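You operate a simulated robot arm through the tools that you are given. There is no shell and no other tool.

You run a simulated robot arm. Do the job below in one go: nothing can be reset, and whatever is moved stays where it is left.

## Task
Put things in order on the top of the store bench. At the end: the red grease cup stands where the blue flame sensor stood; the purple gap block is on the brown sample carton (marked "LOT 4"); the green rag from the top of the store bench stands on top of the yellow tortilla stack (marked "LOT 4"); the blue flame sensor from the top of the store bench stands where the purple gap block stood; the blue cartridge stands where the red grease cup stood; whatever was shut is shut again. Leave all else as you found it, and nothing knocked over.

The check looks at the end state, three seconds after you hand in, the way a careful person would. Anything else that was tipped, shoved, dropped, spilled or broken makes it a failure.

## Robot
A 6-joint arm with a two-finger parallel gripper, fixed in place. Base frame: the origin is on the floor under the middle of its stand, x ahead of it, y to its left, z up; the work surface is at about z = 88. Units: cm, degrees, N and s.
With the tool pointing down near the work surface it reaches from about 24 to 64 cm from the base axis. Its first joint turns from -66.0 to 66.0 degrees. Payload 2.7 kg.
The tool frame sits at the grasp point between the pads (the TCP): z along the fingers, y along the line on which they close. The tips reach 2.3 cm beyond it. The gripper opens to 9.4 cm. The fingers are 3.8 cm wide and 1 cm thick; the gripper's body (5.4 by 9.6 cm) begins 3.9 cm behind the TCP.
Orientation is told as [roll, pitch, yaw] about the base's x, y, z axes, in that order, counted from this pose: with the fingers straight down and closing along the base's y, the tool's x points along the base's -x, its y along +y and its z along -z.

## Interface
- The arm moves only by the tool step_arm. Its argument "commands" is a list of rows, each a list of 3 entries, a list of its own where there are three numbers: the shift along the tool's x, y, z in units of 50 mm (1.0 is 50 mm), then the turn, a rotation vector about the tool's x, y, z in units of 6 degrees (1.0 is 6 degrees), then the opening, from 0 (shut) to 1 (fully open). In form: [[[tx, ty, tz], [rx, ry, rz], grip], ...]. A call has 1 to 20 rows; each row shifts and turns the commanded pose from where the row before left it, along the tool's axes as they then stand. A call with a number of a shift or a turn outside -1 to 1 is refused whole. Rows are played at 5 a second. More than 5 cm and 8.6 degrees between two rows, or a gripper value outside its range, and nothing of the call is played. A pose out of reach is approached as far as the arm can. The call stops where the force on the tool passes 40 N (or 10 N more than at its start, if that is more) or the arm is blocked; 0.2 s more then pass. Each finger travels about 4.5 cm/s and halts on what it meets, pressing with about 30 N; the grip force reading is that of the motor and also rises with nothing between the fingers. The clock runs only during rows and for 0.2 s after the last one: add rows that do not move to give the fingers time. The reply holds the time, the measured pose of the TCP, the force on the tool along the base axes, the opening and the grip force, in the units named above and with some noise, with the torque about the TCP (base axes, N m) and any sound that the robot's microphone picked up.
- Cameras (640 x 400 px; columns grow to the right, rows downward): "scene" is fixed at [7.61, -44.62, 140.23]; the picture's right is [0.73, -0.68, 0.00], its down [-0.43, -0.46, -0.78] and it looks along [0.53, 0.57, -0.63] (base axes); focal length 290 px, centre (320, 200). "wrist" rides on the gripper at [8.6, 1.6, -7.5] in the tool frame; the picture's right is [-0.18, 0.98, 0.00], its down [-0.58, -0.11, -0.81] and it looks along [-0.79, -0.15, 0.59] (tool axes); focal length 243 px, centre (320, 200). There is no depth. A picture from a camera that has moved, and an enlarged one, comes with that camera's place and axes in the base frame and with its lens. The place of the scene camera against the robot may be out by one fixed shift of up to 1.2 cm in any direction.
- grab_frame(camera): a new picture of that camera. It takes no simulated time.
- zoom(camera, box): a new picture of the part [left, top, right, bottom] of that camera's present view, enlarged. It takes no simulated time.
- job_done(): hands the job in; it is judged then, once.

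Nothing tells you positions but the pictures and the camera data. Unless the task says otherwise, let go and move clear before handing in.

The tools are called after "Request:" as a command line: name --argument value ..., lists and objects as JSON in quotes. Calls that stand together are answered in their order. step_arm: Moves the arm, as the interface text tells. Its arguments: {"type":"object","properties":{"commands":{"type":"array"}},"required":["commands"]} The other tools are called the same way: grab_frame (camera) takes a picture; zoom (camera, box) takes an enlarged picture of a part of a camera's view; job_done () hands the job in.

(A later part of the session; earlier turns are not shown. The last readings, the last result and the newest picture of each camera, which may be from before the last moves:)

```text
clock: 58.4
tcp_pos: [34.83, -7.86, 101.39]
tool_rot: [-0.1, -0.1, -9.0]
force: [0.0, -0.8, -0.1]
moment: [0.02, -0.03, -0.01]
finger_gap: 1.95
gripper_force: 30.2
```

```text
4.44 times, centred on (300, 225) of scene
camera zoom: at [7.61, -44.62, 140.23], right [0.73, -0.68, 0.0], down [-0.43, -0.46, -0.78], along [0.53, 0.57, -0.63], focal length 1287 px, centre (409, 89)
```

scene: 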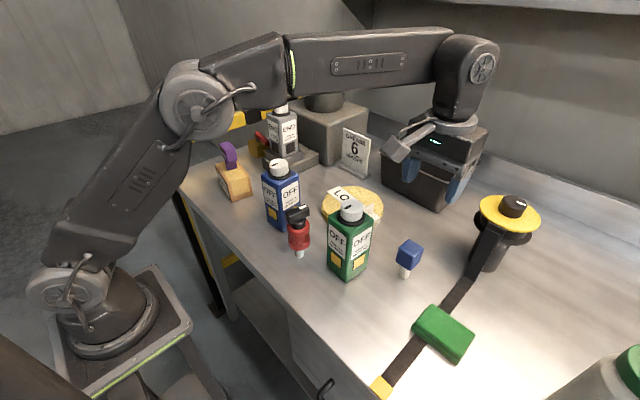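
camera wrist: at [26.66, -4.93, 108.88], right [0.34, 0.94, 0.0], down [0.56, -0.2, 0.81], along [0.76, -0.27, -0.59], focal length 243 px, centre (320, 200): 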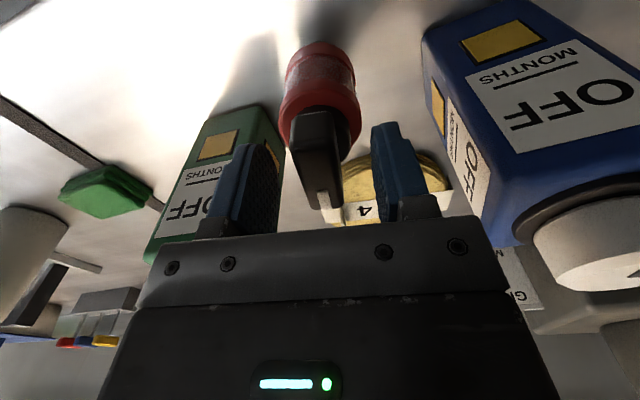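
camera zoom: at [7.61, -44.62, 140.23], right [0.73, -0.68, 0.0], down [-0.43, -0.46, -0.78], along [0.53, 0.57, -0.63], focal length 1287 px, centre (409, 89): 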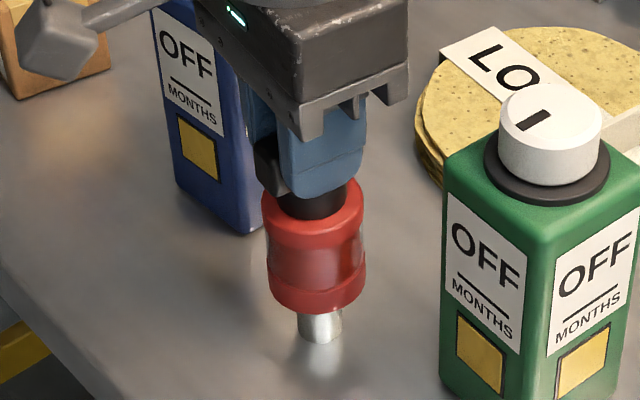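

The bar is gripped (1.95 cm, 30 N) and the cup has not shifted. I'll lift slightly and check that the cup hangs true.

Request:
step_arm --commands '[[[0, 0, -0.1], [0, 0, 0], 0], [[0, 0, -0.2], [0, 0, 0], 0], [[0, 0, -0.3], [0, 0, 0], 0], [[0, 0, 0], [0, 0, 0], 0]]'

Request:
zoom --camera "scene" --box '[255, 170, 345, 260]'

```text
clock: 59.4
tcp_pos: [34.8, -7.89, 104.68]
tool_rot: [-0.1, -0.1, -8.9]
force: [0.1, 0.4, -1.6]
moment: [0.03, -0.01, -0.02]
finger_gap: 1.97
gripper_force: 29.6
```

```text
4.44 times, centred on (300, 215) of scene
camera zoom: at [7.61, -44.62, 140.23], right [0.73, -0.68, 0.0], down [-0.43, -0.46, -0.78], along [0.53, 0.57, -0.63], focal length 1287 px, centre (409, 133)
```

zoom: 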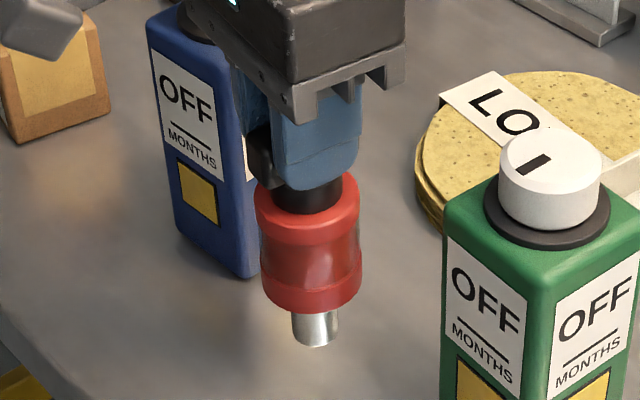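

The cup hangs straight. I'll raise it, carry it forward past the blue cartridge, then left to above the sensor's old spot (45.4, 12.1).

Request:
step_arm --commands '[[[0, 0, -0.765], [0, 0, 0], 0], [[0, 0, -0.765], [0, 0, 0], 0], [[0, 0, -0.765], [0, 0, 0], 0], [[0, 0, -0.765], [0, 0, 0], 0], [[-0.691, 0.109, 0], [0, 0, 0], 0], [[-0.691, 0.109, 0], [0, 0, 0], 0], [[-0.691, 0.109, 0], [0, 0, 0], 0], [[0.123, 0.79, 0], [0, 0, 0], 0], [[0.123, 0.79, 0], [0, 0, 0], 0], [[0.123, 0.79, 0], [0, 0, 0], 0], [[0.123, 0.79, 0], [0, 0, 0], 0], [[0.123, 0.79, 0], [0, 0, 0], 0], [[0, 0, 0], [0, 0, 0], 0]]'

Request:
grab_frame --camera "scene"

Request:
grab_frame --camera "wrist"

```text
clock: 62.2
tcp_pos: [45.53, 12.03, 120.02]
tool_rot: [-0.1, -0.1, -9.0]
force: [0.1, 0.6, -2.1]
moment: [0.02, -0.03, -0.02]
finger_gap: 1.98
gripper_force: 30.6
```

```text
taken
```

scene: 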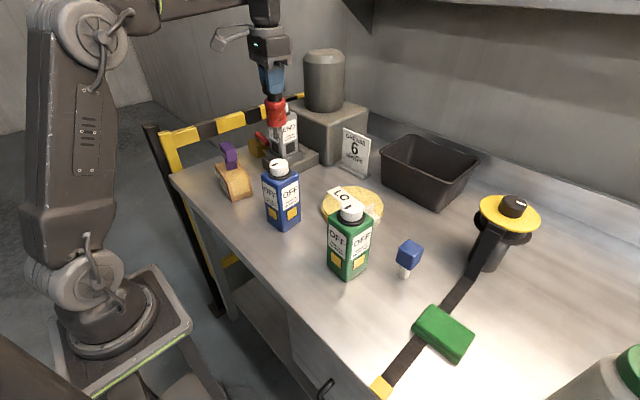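

```text
taken
camera wrist: at [37.37, 15.05, 127.52], right [0.34, 0.94, 0.0], down [0.56, -0.2, 0.81], along [0.76, -0.27, -0.59], focal length 243 px, centre (320, 200)
```

wrist: 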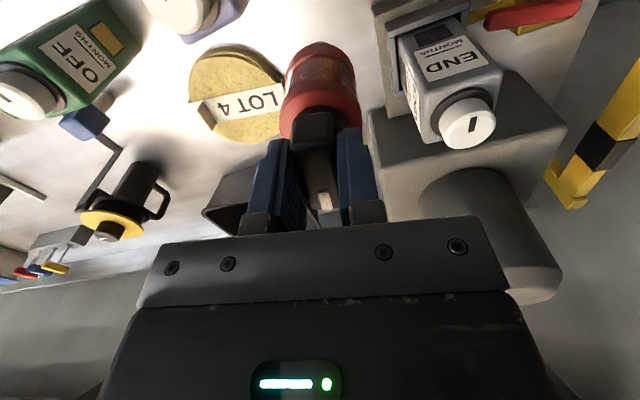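

The cup is over the spot. Lowering to just above the bench.

Request:
step_arm --commands '[[[0.02, 0.015, 0.7], [0, 0, 0], 0], [[0, 0, 0.7], [0, 0, 0], 0], [[0, 0, 0.7], [0, 0, 0], 0], [[0, 0, 0.7], [0, 0, 0], 0], [[0, 0, 0.65], [0, 0, 0], 0], [[0, 0, 0], [0, 0, 0], 0]]'

Request:
grab_frame --camera "wrist"

Request:
zoom --camera "scene" --box '[200, 80, 360, 240]'

```text
clock: 63.6
tcp_pos: [45.22, 12.08, 102.69]
tool_rot: [-0.1, -0.1, -9.0]
force: [0.1, -0.7, -0.8]
moment: [0.01, 0.02, -0.01]
finger_gap: 1.98
gripper_force: 29.6
```

```text
taken
camera wrist: at [37.07, 15.11, 110.11], right [0.34, 0.94, 0.0], down [0.56, -0.2, 0.81], along [0.76, -0.27, -0.59], focal length 243 px, centre (320, 200)
```

wrist: 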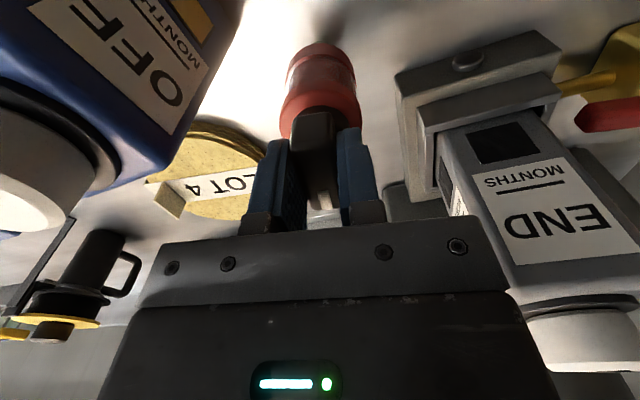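

```text
2.50 times, centred on (280, 160) of scene
camera zoom: at [7.62, -44.62, 140.23], right [0.73, -0.68, 0.0], down [-0.43, -0.46, -0.78], along [0.53, 0.57, -0.63], focal length 724 px, centre (420, 300)
```

zoom: 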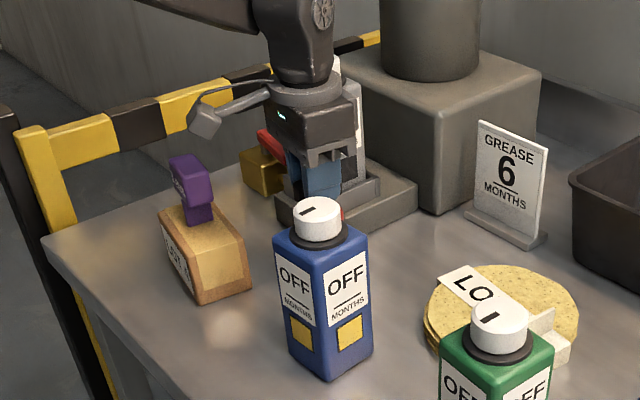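

All clear. I'll feel down to the bench in small steps.

Request:
step_arm --commands '[[[-0.02, 0, 0.08], [0, 0, 0], 0], [[0, 0, 0.08], [0, 0, 0], 0], [[0, 0, 0], [0, 0, 0], 0]]'

Request:
step_arm --commands '[[[0, 0, 0.04], [0, 0, 0], 0], [[0, 0, 0], [0, 0, 0], 0]]'

Request:
step_arm --commands '[[[0, 0, 0.03], [0, 0, 0], 0], [[0, 0, 0], [0, 0, 0], 0]]'

```text
clock: 64.4
tcp_pos: [45.28, 12.08, 101.89]
tool_rot: [-0.1, -0.1, -9.0]
force: [-0.9, 0.2, -1.0]
moment: [0.02, -0.02, -0.02]
finger_gap: 1.93
gripper_force: 30.0
```

```text
clock: 65.0
tcp_pos: [45.33, 12.1, 101.72]
tool_rot: [-0.1, -0.1, -8.9]
force: [-0.4, 0.6, -2.1]
moment: [0.0, 0.0, -0.02]
finger_gap: 1.95
gripper_force: 30.1
```

```text
clock: 65.6
tcp_pos: [45.28, 12.18, 101.56]
tool_rot: [-0.2, -0.1, -9.0]
force: [0.9, -0.3, -2.3]
moment: [-0.03, -0.01, 0.0]
finger_gap: 1.96
gripper_force: 30.3
```

Still hanging free (-2 N is its weight). A little further.

Request:
step_arm --commands '[[[0, 0, 0.025], [0, 0, 0], 0], [[0, 0, 0], [0, 0, 0], 0]]'

Request:
step_arm --commands '[[[0, 0, 0.02], [0, 0, 0], 0], [[0, 0, 0], [0, 0, 0], 0]]'

```text
clock: 66.2
tcp_pos: [45.34, 12.03, 101.58]
tool_rot: [0.1, -0.2, -9.0]
force: [-1.3, 0.0, 4.8]
moment: [-0.01, 0.24, -0.01]
finger_gap: 1.96
gripper_force: 29.8
```

```text
clock: 66.8
tcp_pos: [45.45, 12.07, 101.43]
tool_rot: [0.0, -0.2, -9.0]
force: [-4.4, 0.2, 19.1]
moment: [0.02, 0.62, -0.04]
finger_gap: 1.97
gripper_force: 29.9
```

On the bench (19 N). Easing off before letting go.

Request:
step_arm --commands '[[[0, 0, -0.03], [0, 0, 0], 0], [[0, 0, 0], [0, 0, 0], 0]]'

```text
clock: 67.4
tcp_pos: [45.41, 12.12, 101.49]
tool_rot: [0.0, -0.1, -8.9]
force: [-0.7, 0.6, 10.1]
moment: [0.15, 0.03, 0.0]
finger_gap: 1.93
gripper_force: 30.0
```

Request:
step_arm --commands '[[[0, 0, -0.02], [0, 0, 0], 0], [[0, 0, 0], [0, 0, 0], 0]]'

```text
clock: 68.0
tcp_pos: [45.28, 12.09, 101.59]
tool_rot: [-0.1, -0.1, -8.9]
force: [1.5, 0.7, 0.6]
moment: [-0.03, -0.13, 0.0]
finger_gap: 1.94
gripper_force: 29.9
```

Force near zero with the cup just resting on the bench at (45.3, 12.1). Opening in stages.

Request:
step_arm --commands '[[[0, 0, 0], [0, 0, 0], 0.22], [[0, 0, 0], [0, 0, 0], 0.25], [[0, 0, 0], [0, 0, 0], 0.3], [[0, 0, 0], [0, 0, 0], 0.38], [[0, 0, 0], [0, 0, 0], 0.5], [[0, 0, 0], [0, 0, 0], 0.5]]'

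Request:
grab_frame --camera "wrist"

```text
clock: 69.4
tcp_pos: [45.31, 12.06, 101.59]
tool_rot: [-0.1, -0.1, -9.1]
force: [0.0, 0.1, -0.1]
moment: [0.0, 0.0, -0.01]
finger_gap: 4.69
gripper_force: 0.0
```

```text
taken
camera wrist: at [37.17, 15.13, 108.99], right [0.34, 0.94, 0.0], down [0.56, -0.2, 0.81], along [0.76, -0.27, -0.59], focal length 243 px, centre (320, 200)
```

wrist: 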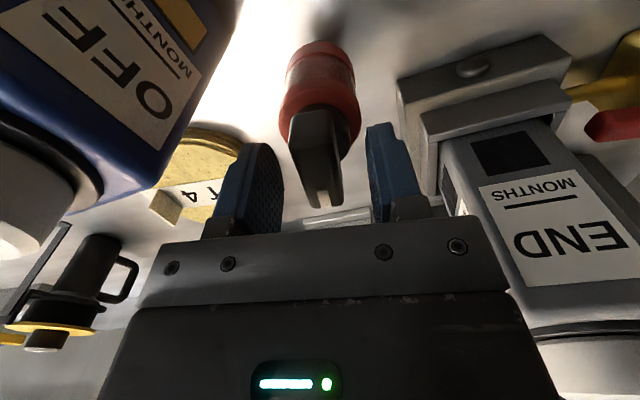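

The cup stands free. Retreating straight up.

Request:
step_arm --commands '[[[0, 0, -0.3], [0, 0, 0], 0.5], [[0, 0, -0.6], [0, 0, 0], 0.55], [[0, 0, -0.9], [0, 0, 0], 0.6], [[0, 0, -0.9], [0, 0, 0], 0.7], [[0, 0, -0.9], [0, 0, 0], 0.8], [[0, 0, 0], [0, 0, 0], 0.8]]'

Request:
grab_frame --camera "wrist"

Request:
grab_frame --camera "scene"

Request:
zoom --camera "scene" --box '[230, 130, 340, 250]'

```text
clock: 70.8
tcp_pos: [45.47, 12.09, 119.57]
tool_rot: [0.0, 0.0, -8.9]
force: [0.3, -0.2, -0.6]
moment: [0.03, 0.0, 0.03]
finger_gap: 7.53
gripper_force: 0.0
```

```text
taken
camera wrist: at [37.26, 15.11, 126.98], right [0.34, 0.94, 0.0], down [0.56, -0.2, 0.81], along [0.76, -0.27, -0.59], focal length 243 px, centre (320, 200)
```

wrist: 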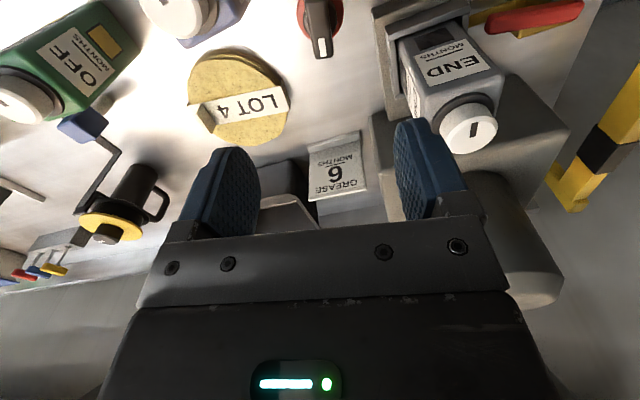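

```text
taken
```

scene: 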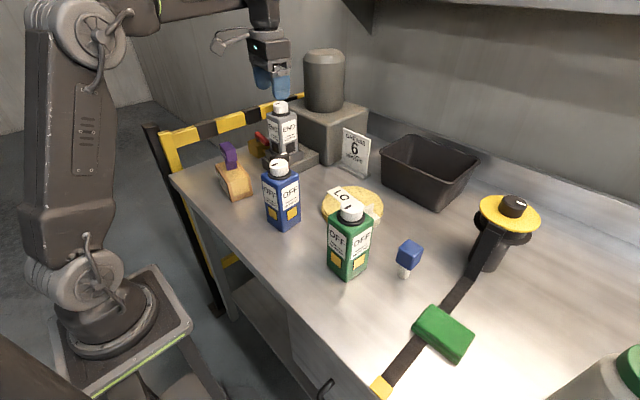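

```text
3.33 times, centred on (285, 190) of scene
camera zoom: at [7.61, -44.62, 140.23], right [0.73, -0.68, 0.0], down [-0.43, -0.46, -0.78], along [0.53, 0.57, -0.63], focal length 966 px, centre (437, 233)
```

zoom: 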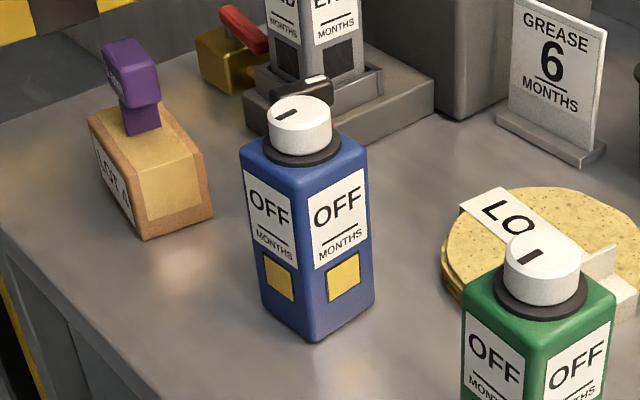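

The red cup now stands where the sensor was. Next the blue cartridge; I'll hover above it with yaw 0 to measure it.

Request:
step_arm --commands '[[[0, 0, 0], [0, 0, -0.75], 0.9], [[0, 0, 0], [0, 0, -0.75], 0.95], [[0.55, -0.78, -0.05], [0, 0, 0], 1], [[0.55, -0.78, -0.05], [0, 0, 0], 1], [[0, 0, 0], [0, 0, 0], 1]]'

Request:
grab_frame --camera "wrist"

Request:
zoom --camera "wrist" --box '[240, 0, 400, 140]'

Request:
zoom --camera "scene" --box '[250, 145, 320, 240]'

```text
clock: 72.0
tcp_pos: [39.87, 4.0, 120.06]
tool_rot: [-0.1, -0.1, 0.0]
force: [-0.4, 0.4, 0.0]
moment: [-0.01, -0.01, 0.0]
finger_gap: 9.39
gripper_force: 0.0
```

```text
taken
camera wrist: at [31.35, 5.68, 127.41], right [0.18, 0.98, 0.0], down [0.58, -0.11, 0.81], along [0.79, -0.15, -0.59], focal length 243 px, centre (320, 200)
```

wrist: 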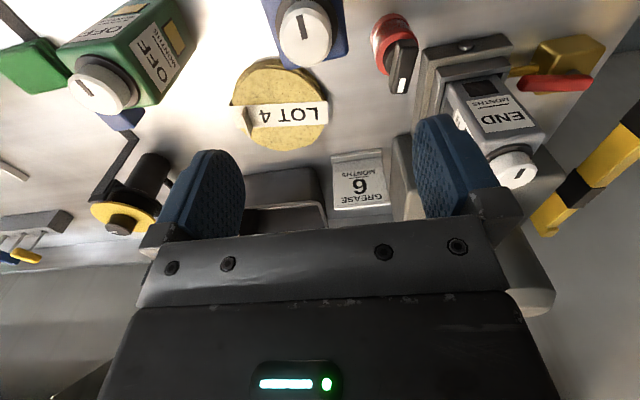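

```text
2.86 times, centred on (320, 70) of wrist
camera zoom: at [31.35, 5.68, 127.41], right [0.18, 0.98, 0.0], down [0.58, -0.11, 0.81], along [0.79, -0.15, -0.59], focal length 693 px, centre (320, 571)
```

zoom: 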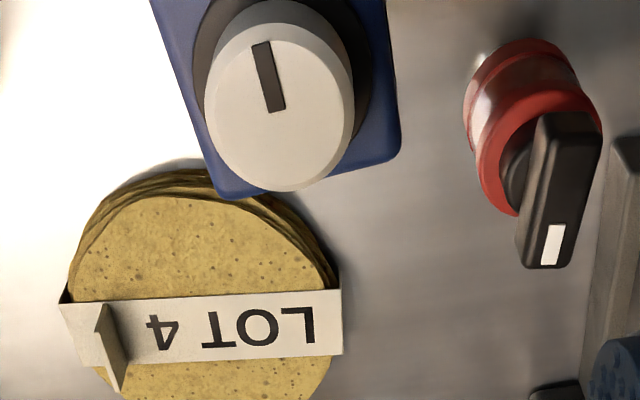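

```text
4.21 times, centred on (285, 192) of scene
camera zoom: at [7.61, -44.63, 140.23], right [0.73, -0.68, 0.0], down [-0.43, -0.46, -0.78], along [0.53, 0.57, -0.63], focal length 1220 px, centre (467, 232)
```

zoom: 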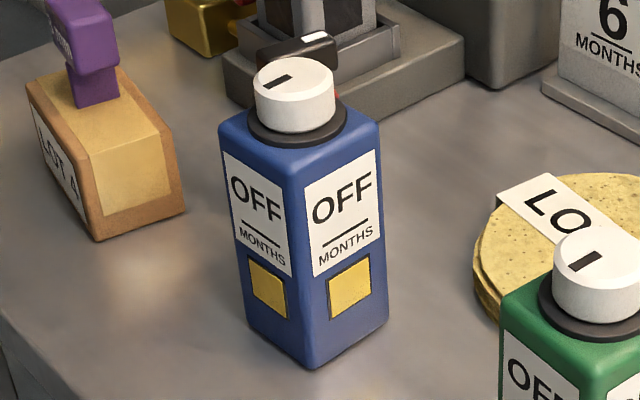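

The cap centre is near (38.8, 3.2), body about 6 cm square. I'll come down a bit for a second, closer fix.

Request:
step_arm --commands '[[[0.1, -0.1, 0.7], [0, 0, 0], 1], [[0.1, -0.06, 0.7], [0, 0, 0], 1], [[0, 0, 0], [0, 0, 0], 1]]'

Request:
grab_frame --camera "wrist"

Request:
zoom --camera "wrist" --box '[220, 0, 420, 160]'

```text
clock: 72.8
tcp_pos: [38.93, 3.44, 113.05]
tool_rot: [-0.1, -0.1, 0.0]
force: [0.3, 0.5, 0.1]
moment: [0.0, -0.01, 0.0]
finger_gap: 9.39
gripper_force: 0.1
```

```text
taken
camera wrist: at [30.32, 5.11, 120.39], right [0.18, 0.98, 0.0], down [0.58, -0.11, 0.81], along [0.79, -0.15, -0.59], focal length 243 px, centre (320, 200)
```

wrist: 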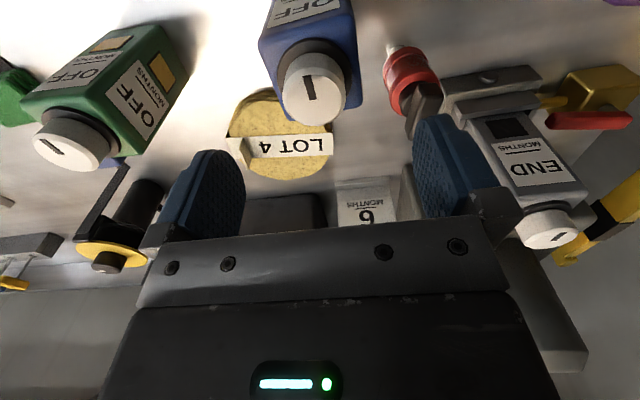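

```text
2.50 times, centred on (320, 80) of wrist
camera zoom: at [30.32, 5.11, 120.39], right [0.18, 0.98, 0.0], down [0.58, -0.11, 0.81], along [0.79, -0.15, -0.59], focal length 606 px, centre (320, 500)
```

zoom: 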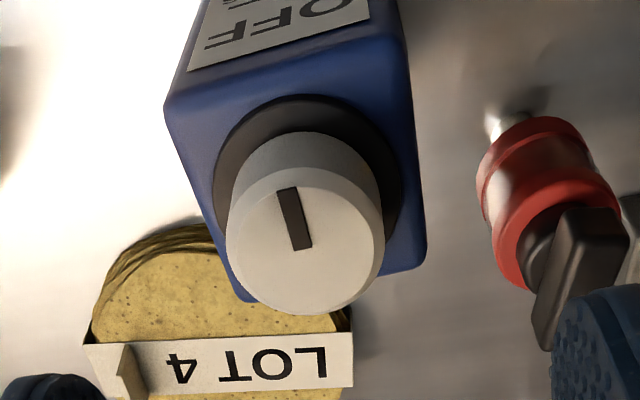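

Cartridge fix: cap centre about (39.2, 3.15), cap z about 102–105.4, body about 6.4 cm square with its top at z ≈ 101.3. I'll grip it by the cap, which gives about 3 cm of finger overlap; coming down in stages.

Request:
step_arm --commands '[[[-0.054, -0.058, 0.5], [0, 0, 0], 0.8], [[0, 0, 0.5], [0, 0, 0], 0.75], [[0, 0, 0.4], [0, 0, 0], 0.75], [[0, 0, 0], [0, 0, 0], 0.75]]'

Request:
grab_frame --camera "wrist"

Request:
zoom --camera "scene" --box '[235, 120, 335, 240]'

```text
clock: 73.8
tcp_pos: [39.08, 3.29, 106.11]
tool_rot: [0.0, -0.1, -0.1]
force: [0.8, 0.2, 0.0]
moment: [0.01, 0.0, -0.01]
finger_gap: 7.06
gripper_force: 0.0
```

```text
taken
camera wrist: at [30.52, 4.89, 113.5], right [0.18, 0.98, 0.0], down [0.58, -0.11, 0.81], along [0.79, -0.15, -0.59], focal length 243 px, centre (320, 200)
```

wrist: 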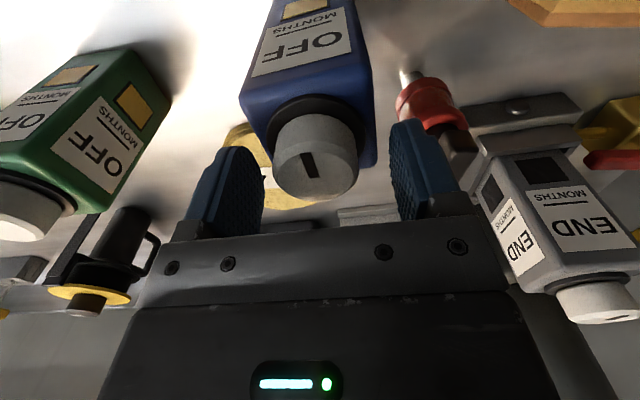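

```text
3.33 times, centred on (285, 180) of scene
camera zoom: at [7.61, -44.62, 140.23], right [0.73, -0.68, 0.0], down [-0.43, -0.46, -0.78], along [0.53, 0.57, -0.63], focal length 966 px, centre (437, 267)
```

zoom: 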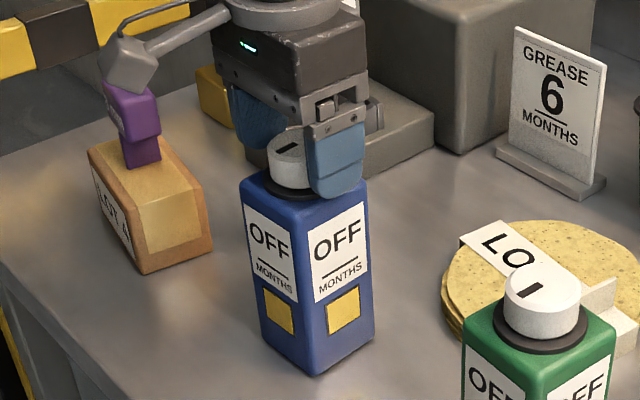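

The cap sits between the fingers, about 1–2 mm off centre. I'll adjust, go down 1.7 cm, and close slowly.

Request:
step_arm --commands '[[[0, -0.03, 0.17], [0, 0, 0], 0.7], [[0, 0, 0.17], [0, 0, 0], 0.65], [[0, 0, 0], [0, 0, 0], 0.6], [[0, 0, 0], [0, 0, 0], 0.6]]'

Request:
grab_frame --camera "wrist"

Request:
zoom --camera "scene" --box '[250, 130, 320, 220]'

```text
clock: 74.4
tcp_pos: [39.22, 3.06, 105.35]
tool_rot: [0.0, -0.7, 0.1]
force: [-0.9, 0.7, 6.3]
moment: [0.17, 0.09, -0.01]
finger_gap: 6.14
gripper_force: 0.4
stopped in row 2: the force on the tool passed its limit at 52 N (the readings are from after the stop); the commanded pose is now the measured one
```

```text
taken
camera wrist: at [30.63, 4.76, 112.63], right [0.18, 0.98, 0.0], down [0.57, -0.11, 0.81], along [0.8, -0.15, -0.58], focal length 243 px, centre (320, 200)
```

wrist: 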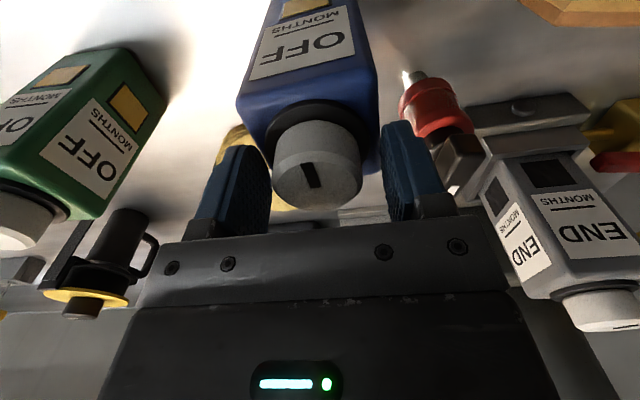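

```text
4.44 times, centred on (285, 175) of scene
camera zoom: at [7.6, -44.62, 140.23], right [0.73, -0.68, 0.0], down [-0.43, -0.46, -0.78], along [0.53, 0.57, -0.63], focal length 1287 px, centre (476, 311)
```

zoom: 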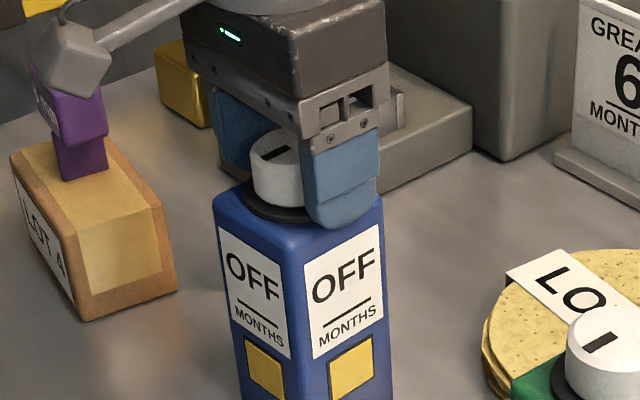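

The fingertips touched the body's shoulder, so its top is nearer z ≈ 103; nothing appears displaced. I'll rise 1 cm, level the tool, and re-check.

Request:
step_arm --commands '[[[0, 0, -0.2], [0, 0, 0], 0.65], [[0, 0, 0], [0, 0.1, 0], 0.65], [[0, 0, 0], [0, 0, 0], 0.65]]'

Request:
grab_frame --camera "wrist"

Request:
zoom --camera "scene" --box '[245, 140, 325, 240]'

```text
clock: 75.2
tcp_pos: [39.25, 3.03, 106.25]
tool_rot: [-0.1, 0.1, 0.1]
force: [0.0, -0.6, 0.4]
moment: [-0.02, 0.0, -0.01]
finger_gap: 6.09
gripper_force: 0.1
```

```text
taken
camera wrist: at [30.7, 4.72, 113.66], right [0.18, 0.98, 0.0], down [0.58, -0.11, 0.81], along [0.79, -0.15, -0.59], focal length 243 px, centre (320, 200)
```

wrist: 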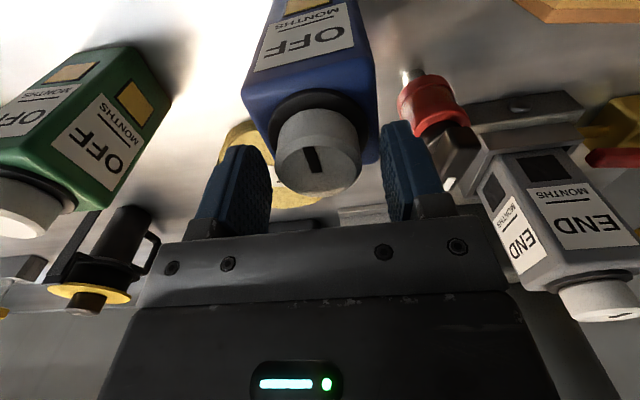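

```text
4.00 times, centred on (285, 190) of scene
camera zoom: at [7.61, -44.62, 140.23], right [0.73, -0.68, 0.0], down [-0.43, -0.46, -0.78], along [0.53, 0.57, -0.63], focal length 1159 px, centre (460, 240)
```

zoom: 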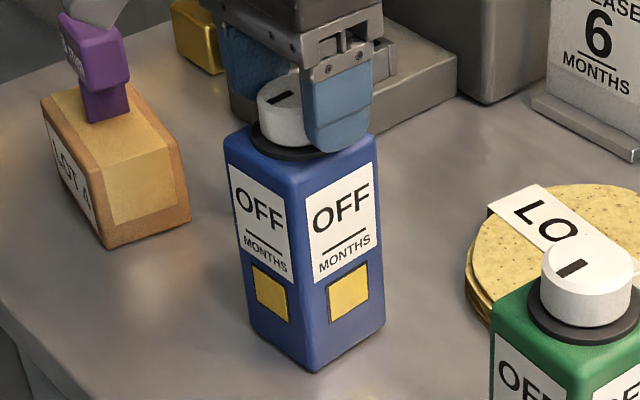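

The cap is well centred (TCP z 106.25, tips just above the collar). Closing on the cap.

Request:
step_arm --commands '[[[0, 0, 0], [0, 0, 0], 0.58], [[0, 0, 0], [0, 0, 0], 0.5], [[0, 0, 0], [0, 0, 0], 0.45], [[0, 0, 0], [0, 0, 0], 0.4], [[0, 0, 0], [0, 0, 0], 0.3], [[0, 0, 0], [0, 0, 0], 0.1], [[0, 0, 0], [0, 0, 0], 0.0], [[0, 0, 0], [0, 0, 0], 0.0]]'

Request:
grab_frame --camera "wrist"

Request:
zoom --camera "scene" --box '[245, 140, 325, 240]'

```text
clock: 77.0
tcp_pos: [39.27, 3.03, 106.18]
tool_rot: [-0.2, 0.0, 0.0]
force: [-0.5, 0.2, -0.8]
moment: [-0.02, -0.01, -0.01]
finger_gap: 4.1
gripper_force: 29.0
```

```text
taken
camera wrist: at [30.7, 4.73, 113.65], right [0.18, 0.98, 0.0], down [0.58, -0.11, 0.81], along [0.79, -0.15, -0.59], focal length 243 px, centre (320, 200)
```

wrist: 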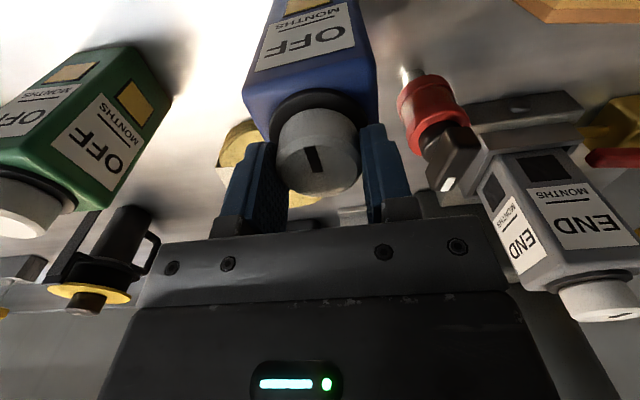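

```text
4.00 times, centred on (285, 190) of scene
camera zoom: at [7.61, -44.63, 140.23], right [0.73, -0.68, 0.0], down [-0.43, -0.46, -0.78], along [0.53, 0.57, -0.63], focal length 1159 px, centre (460, 240)
```

zoom: 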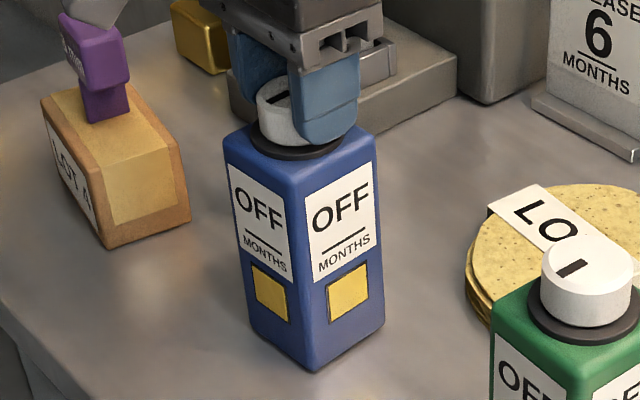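

The cap is gripped at 4.1 cm. I'll lift 3 cm and check that the cartridge comes up straight.

Request:
step_arm --commands '[[[0, 0, -0.05], [0, 0, 0], 0], [[0, 0, -0.15], [0, 0, 0], 0], [[0, 0, -0.2], [0, 0, 0], 0], [[0, 0, -0.2], [0, 0, 0], 0], [[0, 0, 0], [0, 0, 0], 0]]'

Request:
zoom --camera "scene" --box '[245, 130, 325, 240]'

Request:
grab_frame --camera "wrist"

```text
clock: 78.2
tcp_pos: [39.31, 3.14, 109.27]
tool_rot: [-0.1, 0.0, 0.1]
force: [-0.7, 0.9, -0.9]
moment: [-0.01, -0.02, 0.03]
finger_gap: 4.08
gripper_force: 29.9
```

```text
3.64 times, centred on (285, 185) of scene
camera zoom: at [7.61, -44.62, 140.23], right [0.73, -0.68, 0.0], down [-0.43, -0.46, -0.78], along [0.53, 0.57, -0.63], focal length 1053 px, centre (447, 254)
```

zoom: 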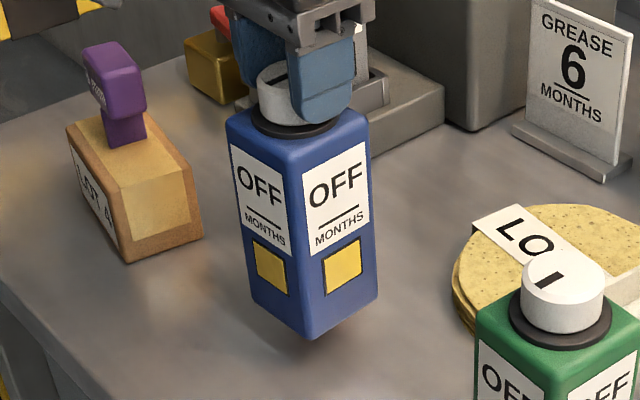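

```text
taken
camera wrist: at [30.73, 4.75, 116.73], right [0.18, 0.98, 0.0], down [0.58, -0.11, 0.81], along [0.79, -0.15, -0.59], focal length 243 px, centre (320, 200)
```

wrist: 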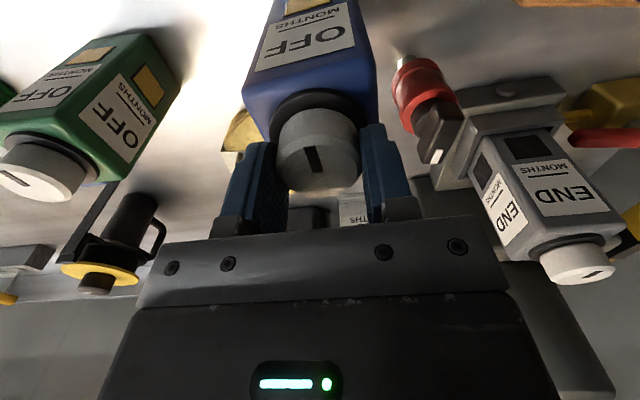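

The cartridge hangs straight. I'll move it to above the red cup's old place (34.9, -8.1).

Request:
step_arm --commands '[[[0.294, -0.749, 0], [0, 0, 0], 0], [[0.294, -0.749, 0], [0, 0, 0], 0], [[0.294, -0.749, 0], [0, 0, 0], 0], [[0, 0, 0], [0, 0, 0], 0]]'

Request:
zoom --camera "scene" --box '[245, 150, 365, 290]'

Request:
grab_frame --camera "wrist"

```text
clock: 79.2
tcp_pos: [34.84, -8.28, 109.35]
tool_rot: [-0.1, -0.1, 0.0]
force: [0.4, -0.5, -2.3]
moment: [0.01, -0.03, 0.0]
finger_gap: 4.08
gripper_force: 30.4
```

```text
2.86 times, centred on (305, 220) of scene
camera zoom: at [7.61, -44.63, 140.23], right [0.73, -0.68, 0.0], down [-0.43, -0.46, -0.78], along [0.53, 0.57, -0.63], focal length 828 px, centre (363, 143)
```

zoom: 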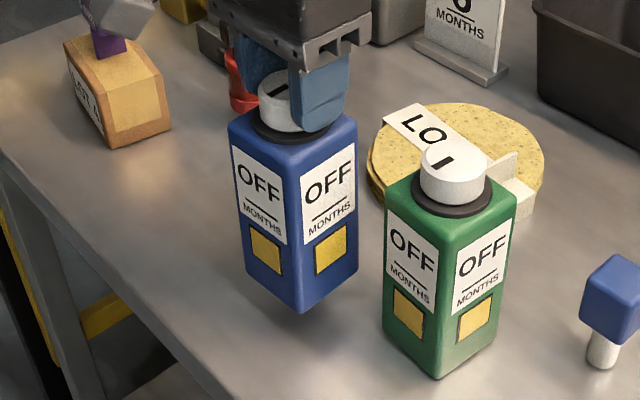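

```text
taken
camera wrist: at [26.31, -6.57, 116.88], right [0.18, 0.98, 0.0], down [0.58, -0.11, 0.81], along [0.79, -0.15, -0.59], focal length 243 px, centre (320, 200)
```

wrist: 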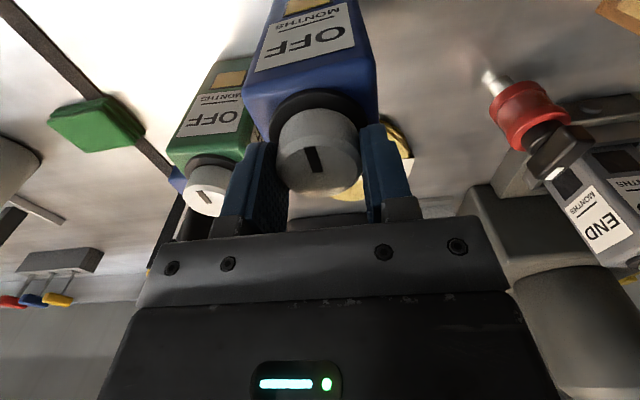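

It is over the spot with a clear gap to the green cartridge. Lowering, slowly at the end.

Request:
step_arm --commands '[[[-0.01, 0.02, 0.2], [0, 0, 0], 0], [[0, 0, 0.2], [0, 0, 0], 0], [[0, 0, 0.1], [0, 0, 0], 0], [[0, 0, 0], [0, 0, 0], 0]]'

Request:
step_arm --commands '[[[0, 0, 0.05], [0, 0, 0], 0], [[0, 0, 0], [0, 0, 0], 0]]'

Request:
step_arm --commands '[[[0, 0, 0.03], [0, 0, 0], 0], [[0, 0, 0], [0, 0, 0], 0]]'

```text
clock: 80.2
tcp_pos: [34.85, -8.02, 106.74]
tool_rot: [-0.2, 0.0, 0.1]
force: [0.9, 0.6, -1.6]
moment: [0.0, 0.02, 0.01]
finger_gap: 4.07
gripper_force: 29.9
```

```text
clock: 80.8
tcp_pos: [34.87, -8.03, 106.51]
tool_rot: [-0.1, -0.1, 0.0]
force: [0.4, 0.0, -2.2]
moment: [0.0, 0.02, 0.01]
finger_gap: 4.06
gripper_force: 29.9
```

```text
clock: 81.4
tcp_pos: [34.84, -8.15, 106.39]
tool_rot: [-0.2, -0.1, 0.1]
force: [0.3, 0.6, -0.4]
moment: [0.01, -0.02, 0.0]
finger_gap: 4.05
gripper_force: 29.6
```

Request:
step_arm --commands '[[[0, 0, 0.025], [0, 0, 0], 0], [[0, 0, 0], [0, 0, 0], 0]]'

Request:
step_arm --commands '[[[0, 0, 0.02], [0, 0, 0], 0], [[0, 0, 0], [0, 0, 0], 0]]'

```text
clock: 82.0
tcp_pos: [34.78, -8.03, 106.21]
tool_rot: [-0.1, 0.1, 0.1]
force: [-1.5, 0.3, 3.9]
moment: [0.24, 0.3, 0.0]
finger_gap: 4.05
gripper_force: 29.6
```

```text
clock: 82.6
tcp_pos: [34.84, -7.96, 106.28]
tool_rot: [-0.1, 0.0, 0.2]
force: [-3.5, -0.8, 18.0]
moment: [0.32, 0.69, -0.02]
finger_gap: 4.07
gripper_force: 29.8
```

The cartridge is on the bench (18 N). I'll ease off about 1.5 mm, then release.

Request:
step_arm --commands '[[[0, 0, -0.025], [0, 0, 0], 0], [[0, 0, 0], [0, 0, 0], 0]]'

Request:
zoom --camera "scene" --box '[245, 160, 345, 280]'

```text
clock: 83.2
tcp_pos: [34.91, -8.05, 106.25]
tool_rot: [-0.1, -0.1, 0.1]
force: [-0.4, 0.3, 6.4]
moment: [0.14, -0.27, 0.0]
finger_gap: 4.1
gripper_force: 29.7
```

```text
3.33 times, centred on (295, 220) of scene
camera zoom: at [7.6, -44.62, 140.23], right [0.73, -0.68, 0.0], down [-0.43, -0.46, -0.78], along [0.53, 0.57, -0.63], focal length 966 px, centre (403, 133)
```

zoom: 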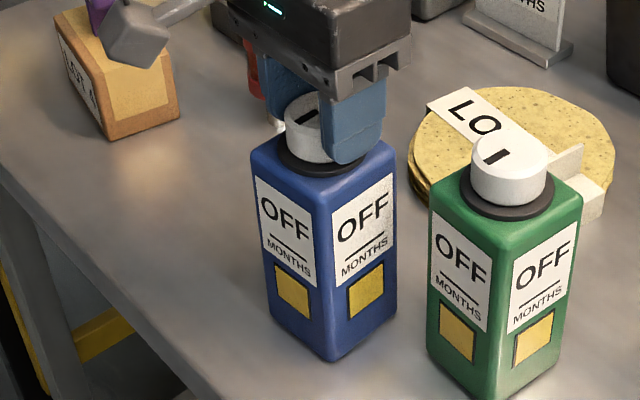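

The base centre is within half a centimetre of the cup's old foot point. Releasing in stages.

Request:
step_arm --commands '[[[0, 0, -0.01], [0, 0, 0], 0], [[0, 0, 0], [0, 0, 0], 0.46], [[0, 0, 0], [0, 0, 0], 0.5], [[0, 0, 0], [0, 0, 0], 0.58], [[0, 0, 0], [0, 0, 0], 0.68], [[0, 0, 0], [0, 0, 0], 0.75], [[0, 0, 0], [0, 0, 0], 0.75]]'

Request:
grab_frame --camera "wrist"

```text
clock: 84.8
tcp_pos: [34.85, -8.09, 106.29]
tool_rot: [-0.1, 0.0, 0.1]
force: [0.3, -0.8, 0.9]
moment: [0.01, -0.04, -0.02]
finger_gap: 7.05
gripper_force: 0.1
```

```text
taken
camera wrist: at [26.32, -6.4, 113.73], right [0.18, 0.98, 0.0], down [0.58, -0.11, 0.81], along [0.79, -0.15, -0.59], focal length 243 px, centre (320, 200)
```

wrist: 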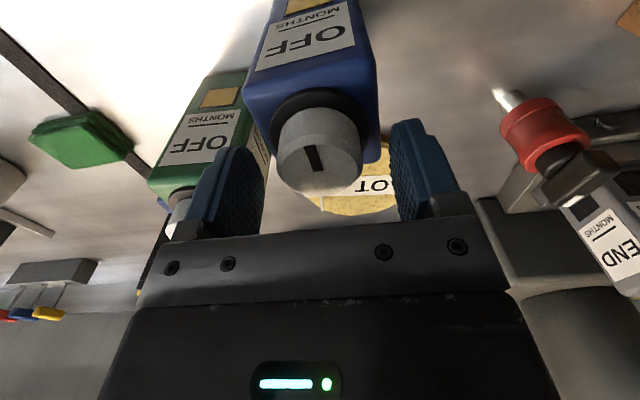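

The cartridge stands free. I'll go up and over to the rag near (41.3, -40) for a closer look.

Request:
step_arm --commands '[[[0, 0, -0.4], [0, 0, 0], 0.75], [[0, 0, -0.9], [0, 0, 0], 0.8], [[0, 0, -0.9], [0, 0, 0], 0.9], [[-0.16, -0.8, 0], [0, 0, 0], 1], [[-0.16, -0.8, 0], [0, 0, 0], 1], [[-0.16, -0.8, 0], [0, 0, 0], 1], [[-0.16, -0.8, 0], [0, 0, 0], 1], [[-0.16, -0.8, 0], [0, 0, 0], 1], [[-0.16, -0.8, 0.4], [0, 0, 0], 1], [[-0.16, -0.8, 0.4], [0, 0, 0], 1], [[-0.16, -0.8, 0.4], [0, 0, 0], 1], [[0, 0, 0], [0, 0, 0], 1]]'

Request:
grab_frame --camera "wrist"

Request:
zoom --camera "wrist" --box '[220, 0, 420, 120]'

Request:
grab_frame --camera "scene"

```text
clock: 87.4
tcp_pos: [41.28, -40.09, 111.25]
tool_rot: [-0.1, 0.1, 0.1]
force: [-0.1, -1.0, 0.2]
moment: [0.04, -0.03, 0.0]
finger_gap: 9.41
gripper_force: 0.0
```

```text
taken
camera wrist: at [32.77, -38.29, 118.72], right [0.18, 0.98, 0.0], down [0.58, -0.11, 0.81], along [0.79, -0.15, -0.59], focal length 243 px, centre (320, 200)
```

wrist: 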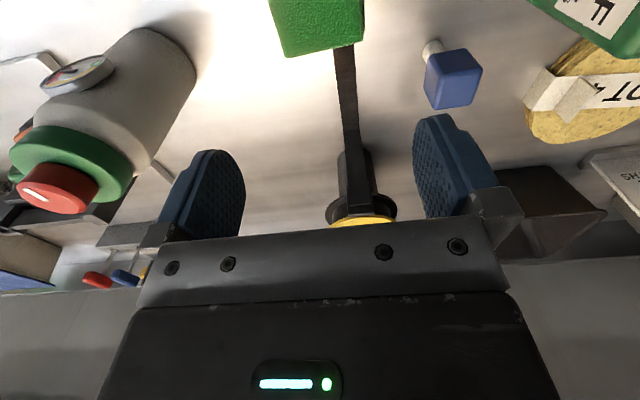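

```text
3.20 times, centred on (320, 60) of wrist
camera zoom: at [32.77, -38.29, 118.72], right [0.18, 0.98, 0.0], down [0.58, -0.11, 0.81], along [0.79, -0.15, -0.59], focal length 776 px, centre (320, 648)
```

zoom: 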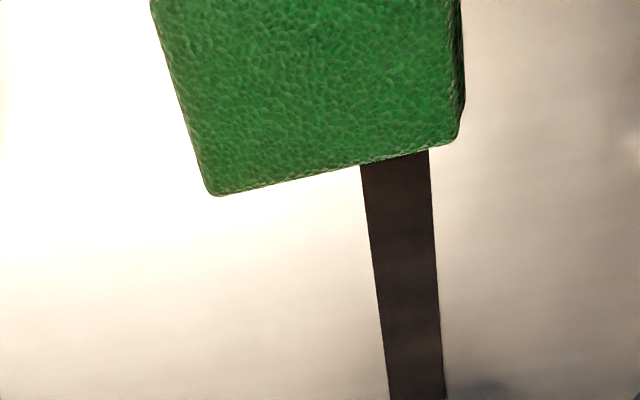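

```text
taken
```

scene: 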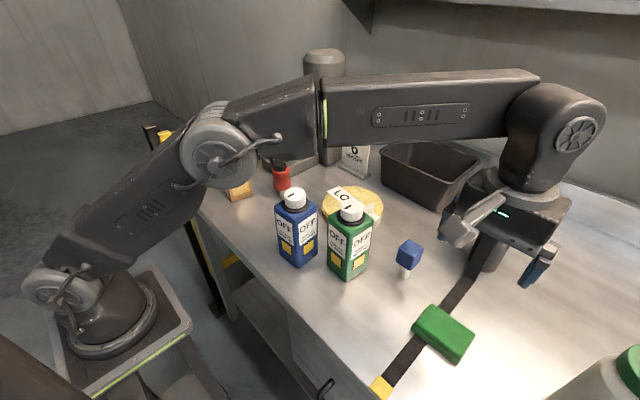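

The rag is about 8.2 cm (y) by 5.8 cm (x), with the strap passing under its left part. I'll check its thickness and the canister's clearance before choosing the grip.

Request:
zoom --camera "scene" --box '[395, 290, 495, 380]'

Request:
zoom --camera "wrist" --box '[0, 0, 240, 200]'

```text
4.44 times, centred on (445, 335) of scene
camera zoom: at [7.61, -44.63, 140.23], right [0.73, -0.68, 0.0], down [-0.43, -0.46, -0.78], along [0.53, 0.57, -0.63], focal length 1287 px, centre (-236, -400)
```

zoom: 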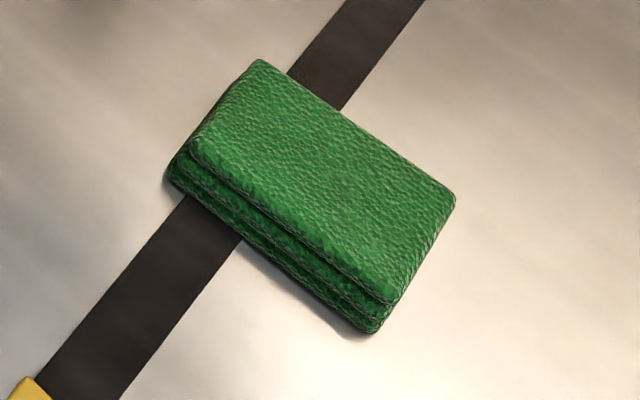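

```text
2.00 times, centred on (120, 100) of wrist
camera zoom: at [32.77, -38.29, 118.72], right [0.18, 0.98, 0.0], down [0.58, -0.11, 0.81], along [0.79, -0.15, -0.59], focal length 485 px, centre (720, 400)
```

zoom: 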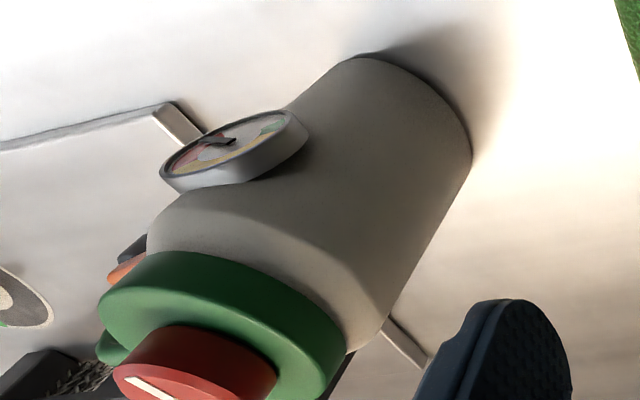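

The rag is about 1.8 cm thick. I'll grip it across its narrow side (along x) to the right of the strap, so I'll turn the tool to yaw +90 up here, which swings the camera away from the sensor.

Request:
step_arm --commands '[[[0, 0, 0], [0, 0, -1], 1], [[0, 0, 0], [0, 0, -1], 1], [[0, 0, 0], [0, 0, -1], 1], [[0, 0, 0], [0, 0, -1], 1], [[0, 0, 0], [0, 0, -1], 1], [[0, 0, 0], [0, 0, -1], 1], [[0, 0, 0], [0, 0, -1], 1], [[0, 0, 0], [0, 0, -1], 1], [[0, 0, 0], [0, 0, -1], 1], [[0, 0, 0], [0, 0, -1], 1], [[0, 0, 0], [0, 0, -1], 1], [[0, 0, 0], [0, 0, -1], 1], [[0, 0, 0], [0, 0, -1], 1], [[0, 0, 0], [0, 0, -1], 1], [[0, 0, 0], [0, 0, -1], 1], [[0, 0, 0], [0, 0, 0], 1]]'

Request:
grab_frame --camera "wrist"

Request:
grab_frame --camera "scene"

```text
clock: 90.8
tcp_pos: [41.25, -40.01, 111.37]
tool_rot: [-0.1, 0.1, 90.2]
force: [0.2, 1.0, -0.3]
moment: [0.03, 0.0, 0.01]
finger_gap: 9.39
gripper_force: 0.0
```

```text
taken
camera wrist: at [39.84, -48.68, 118.73], right [-0.98, 0.18, 0.0], down [0.11, 0.58, 0.81], along [0.15, 0.79, -0.59], focal length 243 px, centre (320, 200)
```

wrist: 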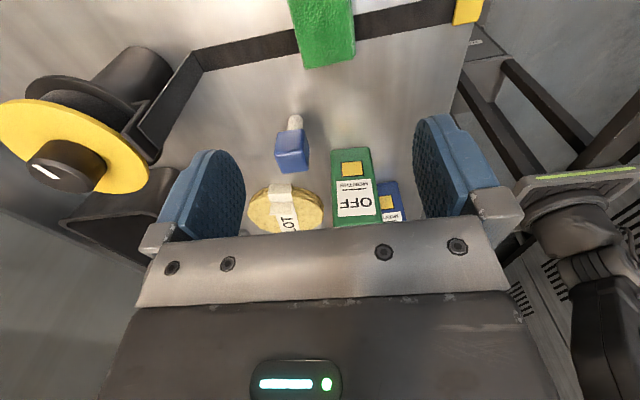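

```text
taken
```

scene: 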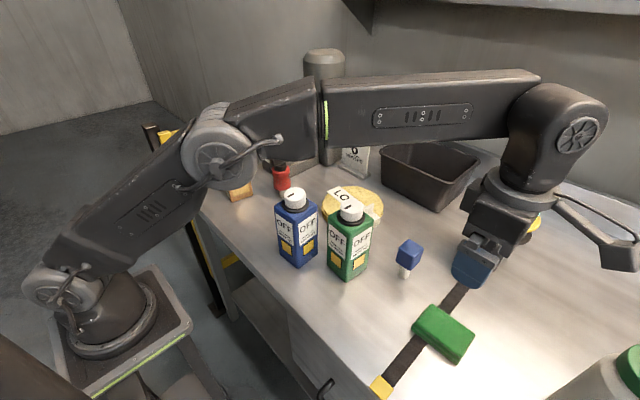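

The rotation worked. I'll zoom on the rag from this side to get its edges in x and the strap's place.

Request:
zoom --camera "wrist" --box '[240, 0, 400, 100]'

```text
4.00 times, centred on (320, 50) of wrist
camera zoom: at [39.84, -48.68, 118.73], right [-0.98, 0.18, 0.0], down [0.11, 0.58, 0.81], along [0.15, 0.79, -0.59], focal length 970 px, centre (320, 800)
```

zoom: 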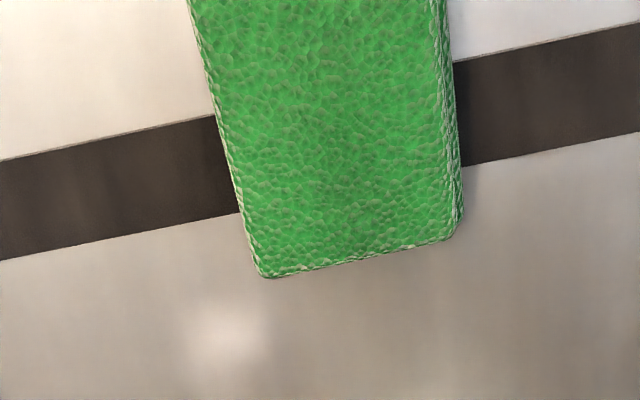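

The rag spans x 38.1–44.15, y about -44 to -35.5, and the strap runs under it at y -39.05…-36.5. I'll aim the fingers at (41.1, -41.4), clear of the strap, and lower in stages.

Request:
step_arm --commands '[[[0.28, 0.03, 0.7], [0, 0, 0], 1], [[0, 0, 0.8], [0, 0, 0], 1], [[0, 0, 0.8], [0, 0, 0], 1], [[0, 0, 0.75], [0, 0, 0], 1], [[0, 0, 0], [0, 0, 0], 1]]'

Request:
grab_frame --camera "wrist"

Request:
zoom --camera "scene" --box '[380, 240, 560, 400]'

```text
clock: 92.0
tcp_pos: [41.02, -41.51, 95.99]
tool_rot: [0.0, 0.0, 90.1]
force: [-1.0, -0.1, 0.1]
moment: [0.02, -0.03, -0.02]
finger_gap: 9.39
gripper_force: 0.1
```

```text
taken
camera wrist: at [39.48, -50.17, 103.56], right [-0.98, 0.18, 0.0], down [0.11, 0.58, 0.81], along [0.15, 0.79, -0.59], focal length 243 px, centre (320, 200)
```

wrist: 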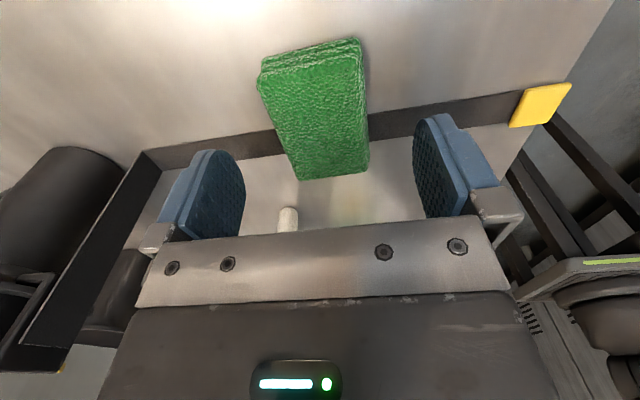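

```text
2.50 times, centred on (470, 320) of scene
camera zoom: at [7.61, -44.62, 140.23], right [0.73, -0.68, 0.0], down [-0.43, -0.46, -0.78], along [0.53, 0.57, -0.63], focal length 724 px, centre (-55, -100)
```

zoom: 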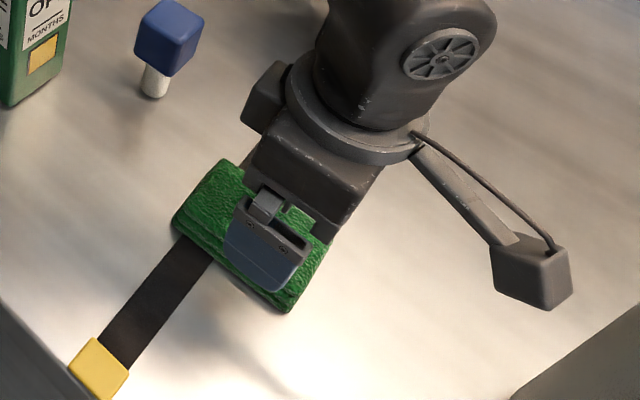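

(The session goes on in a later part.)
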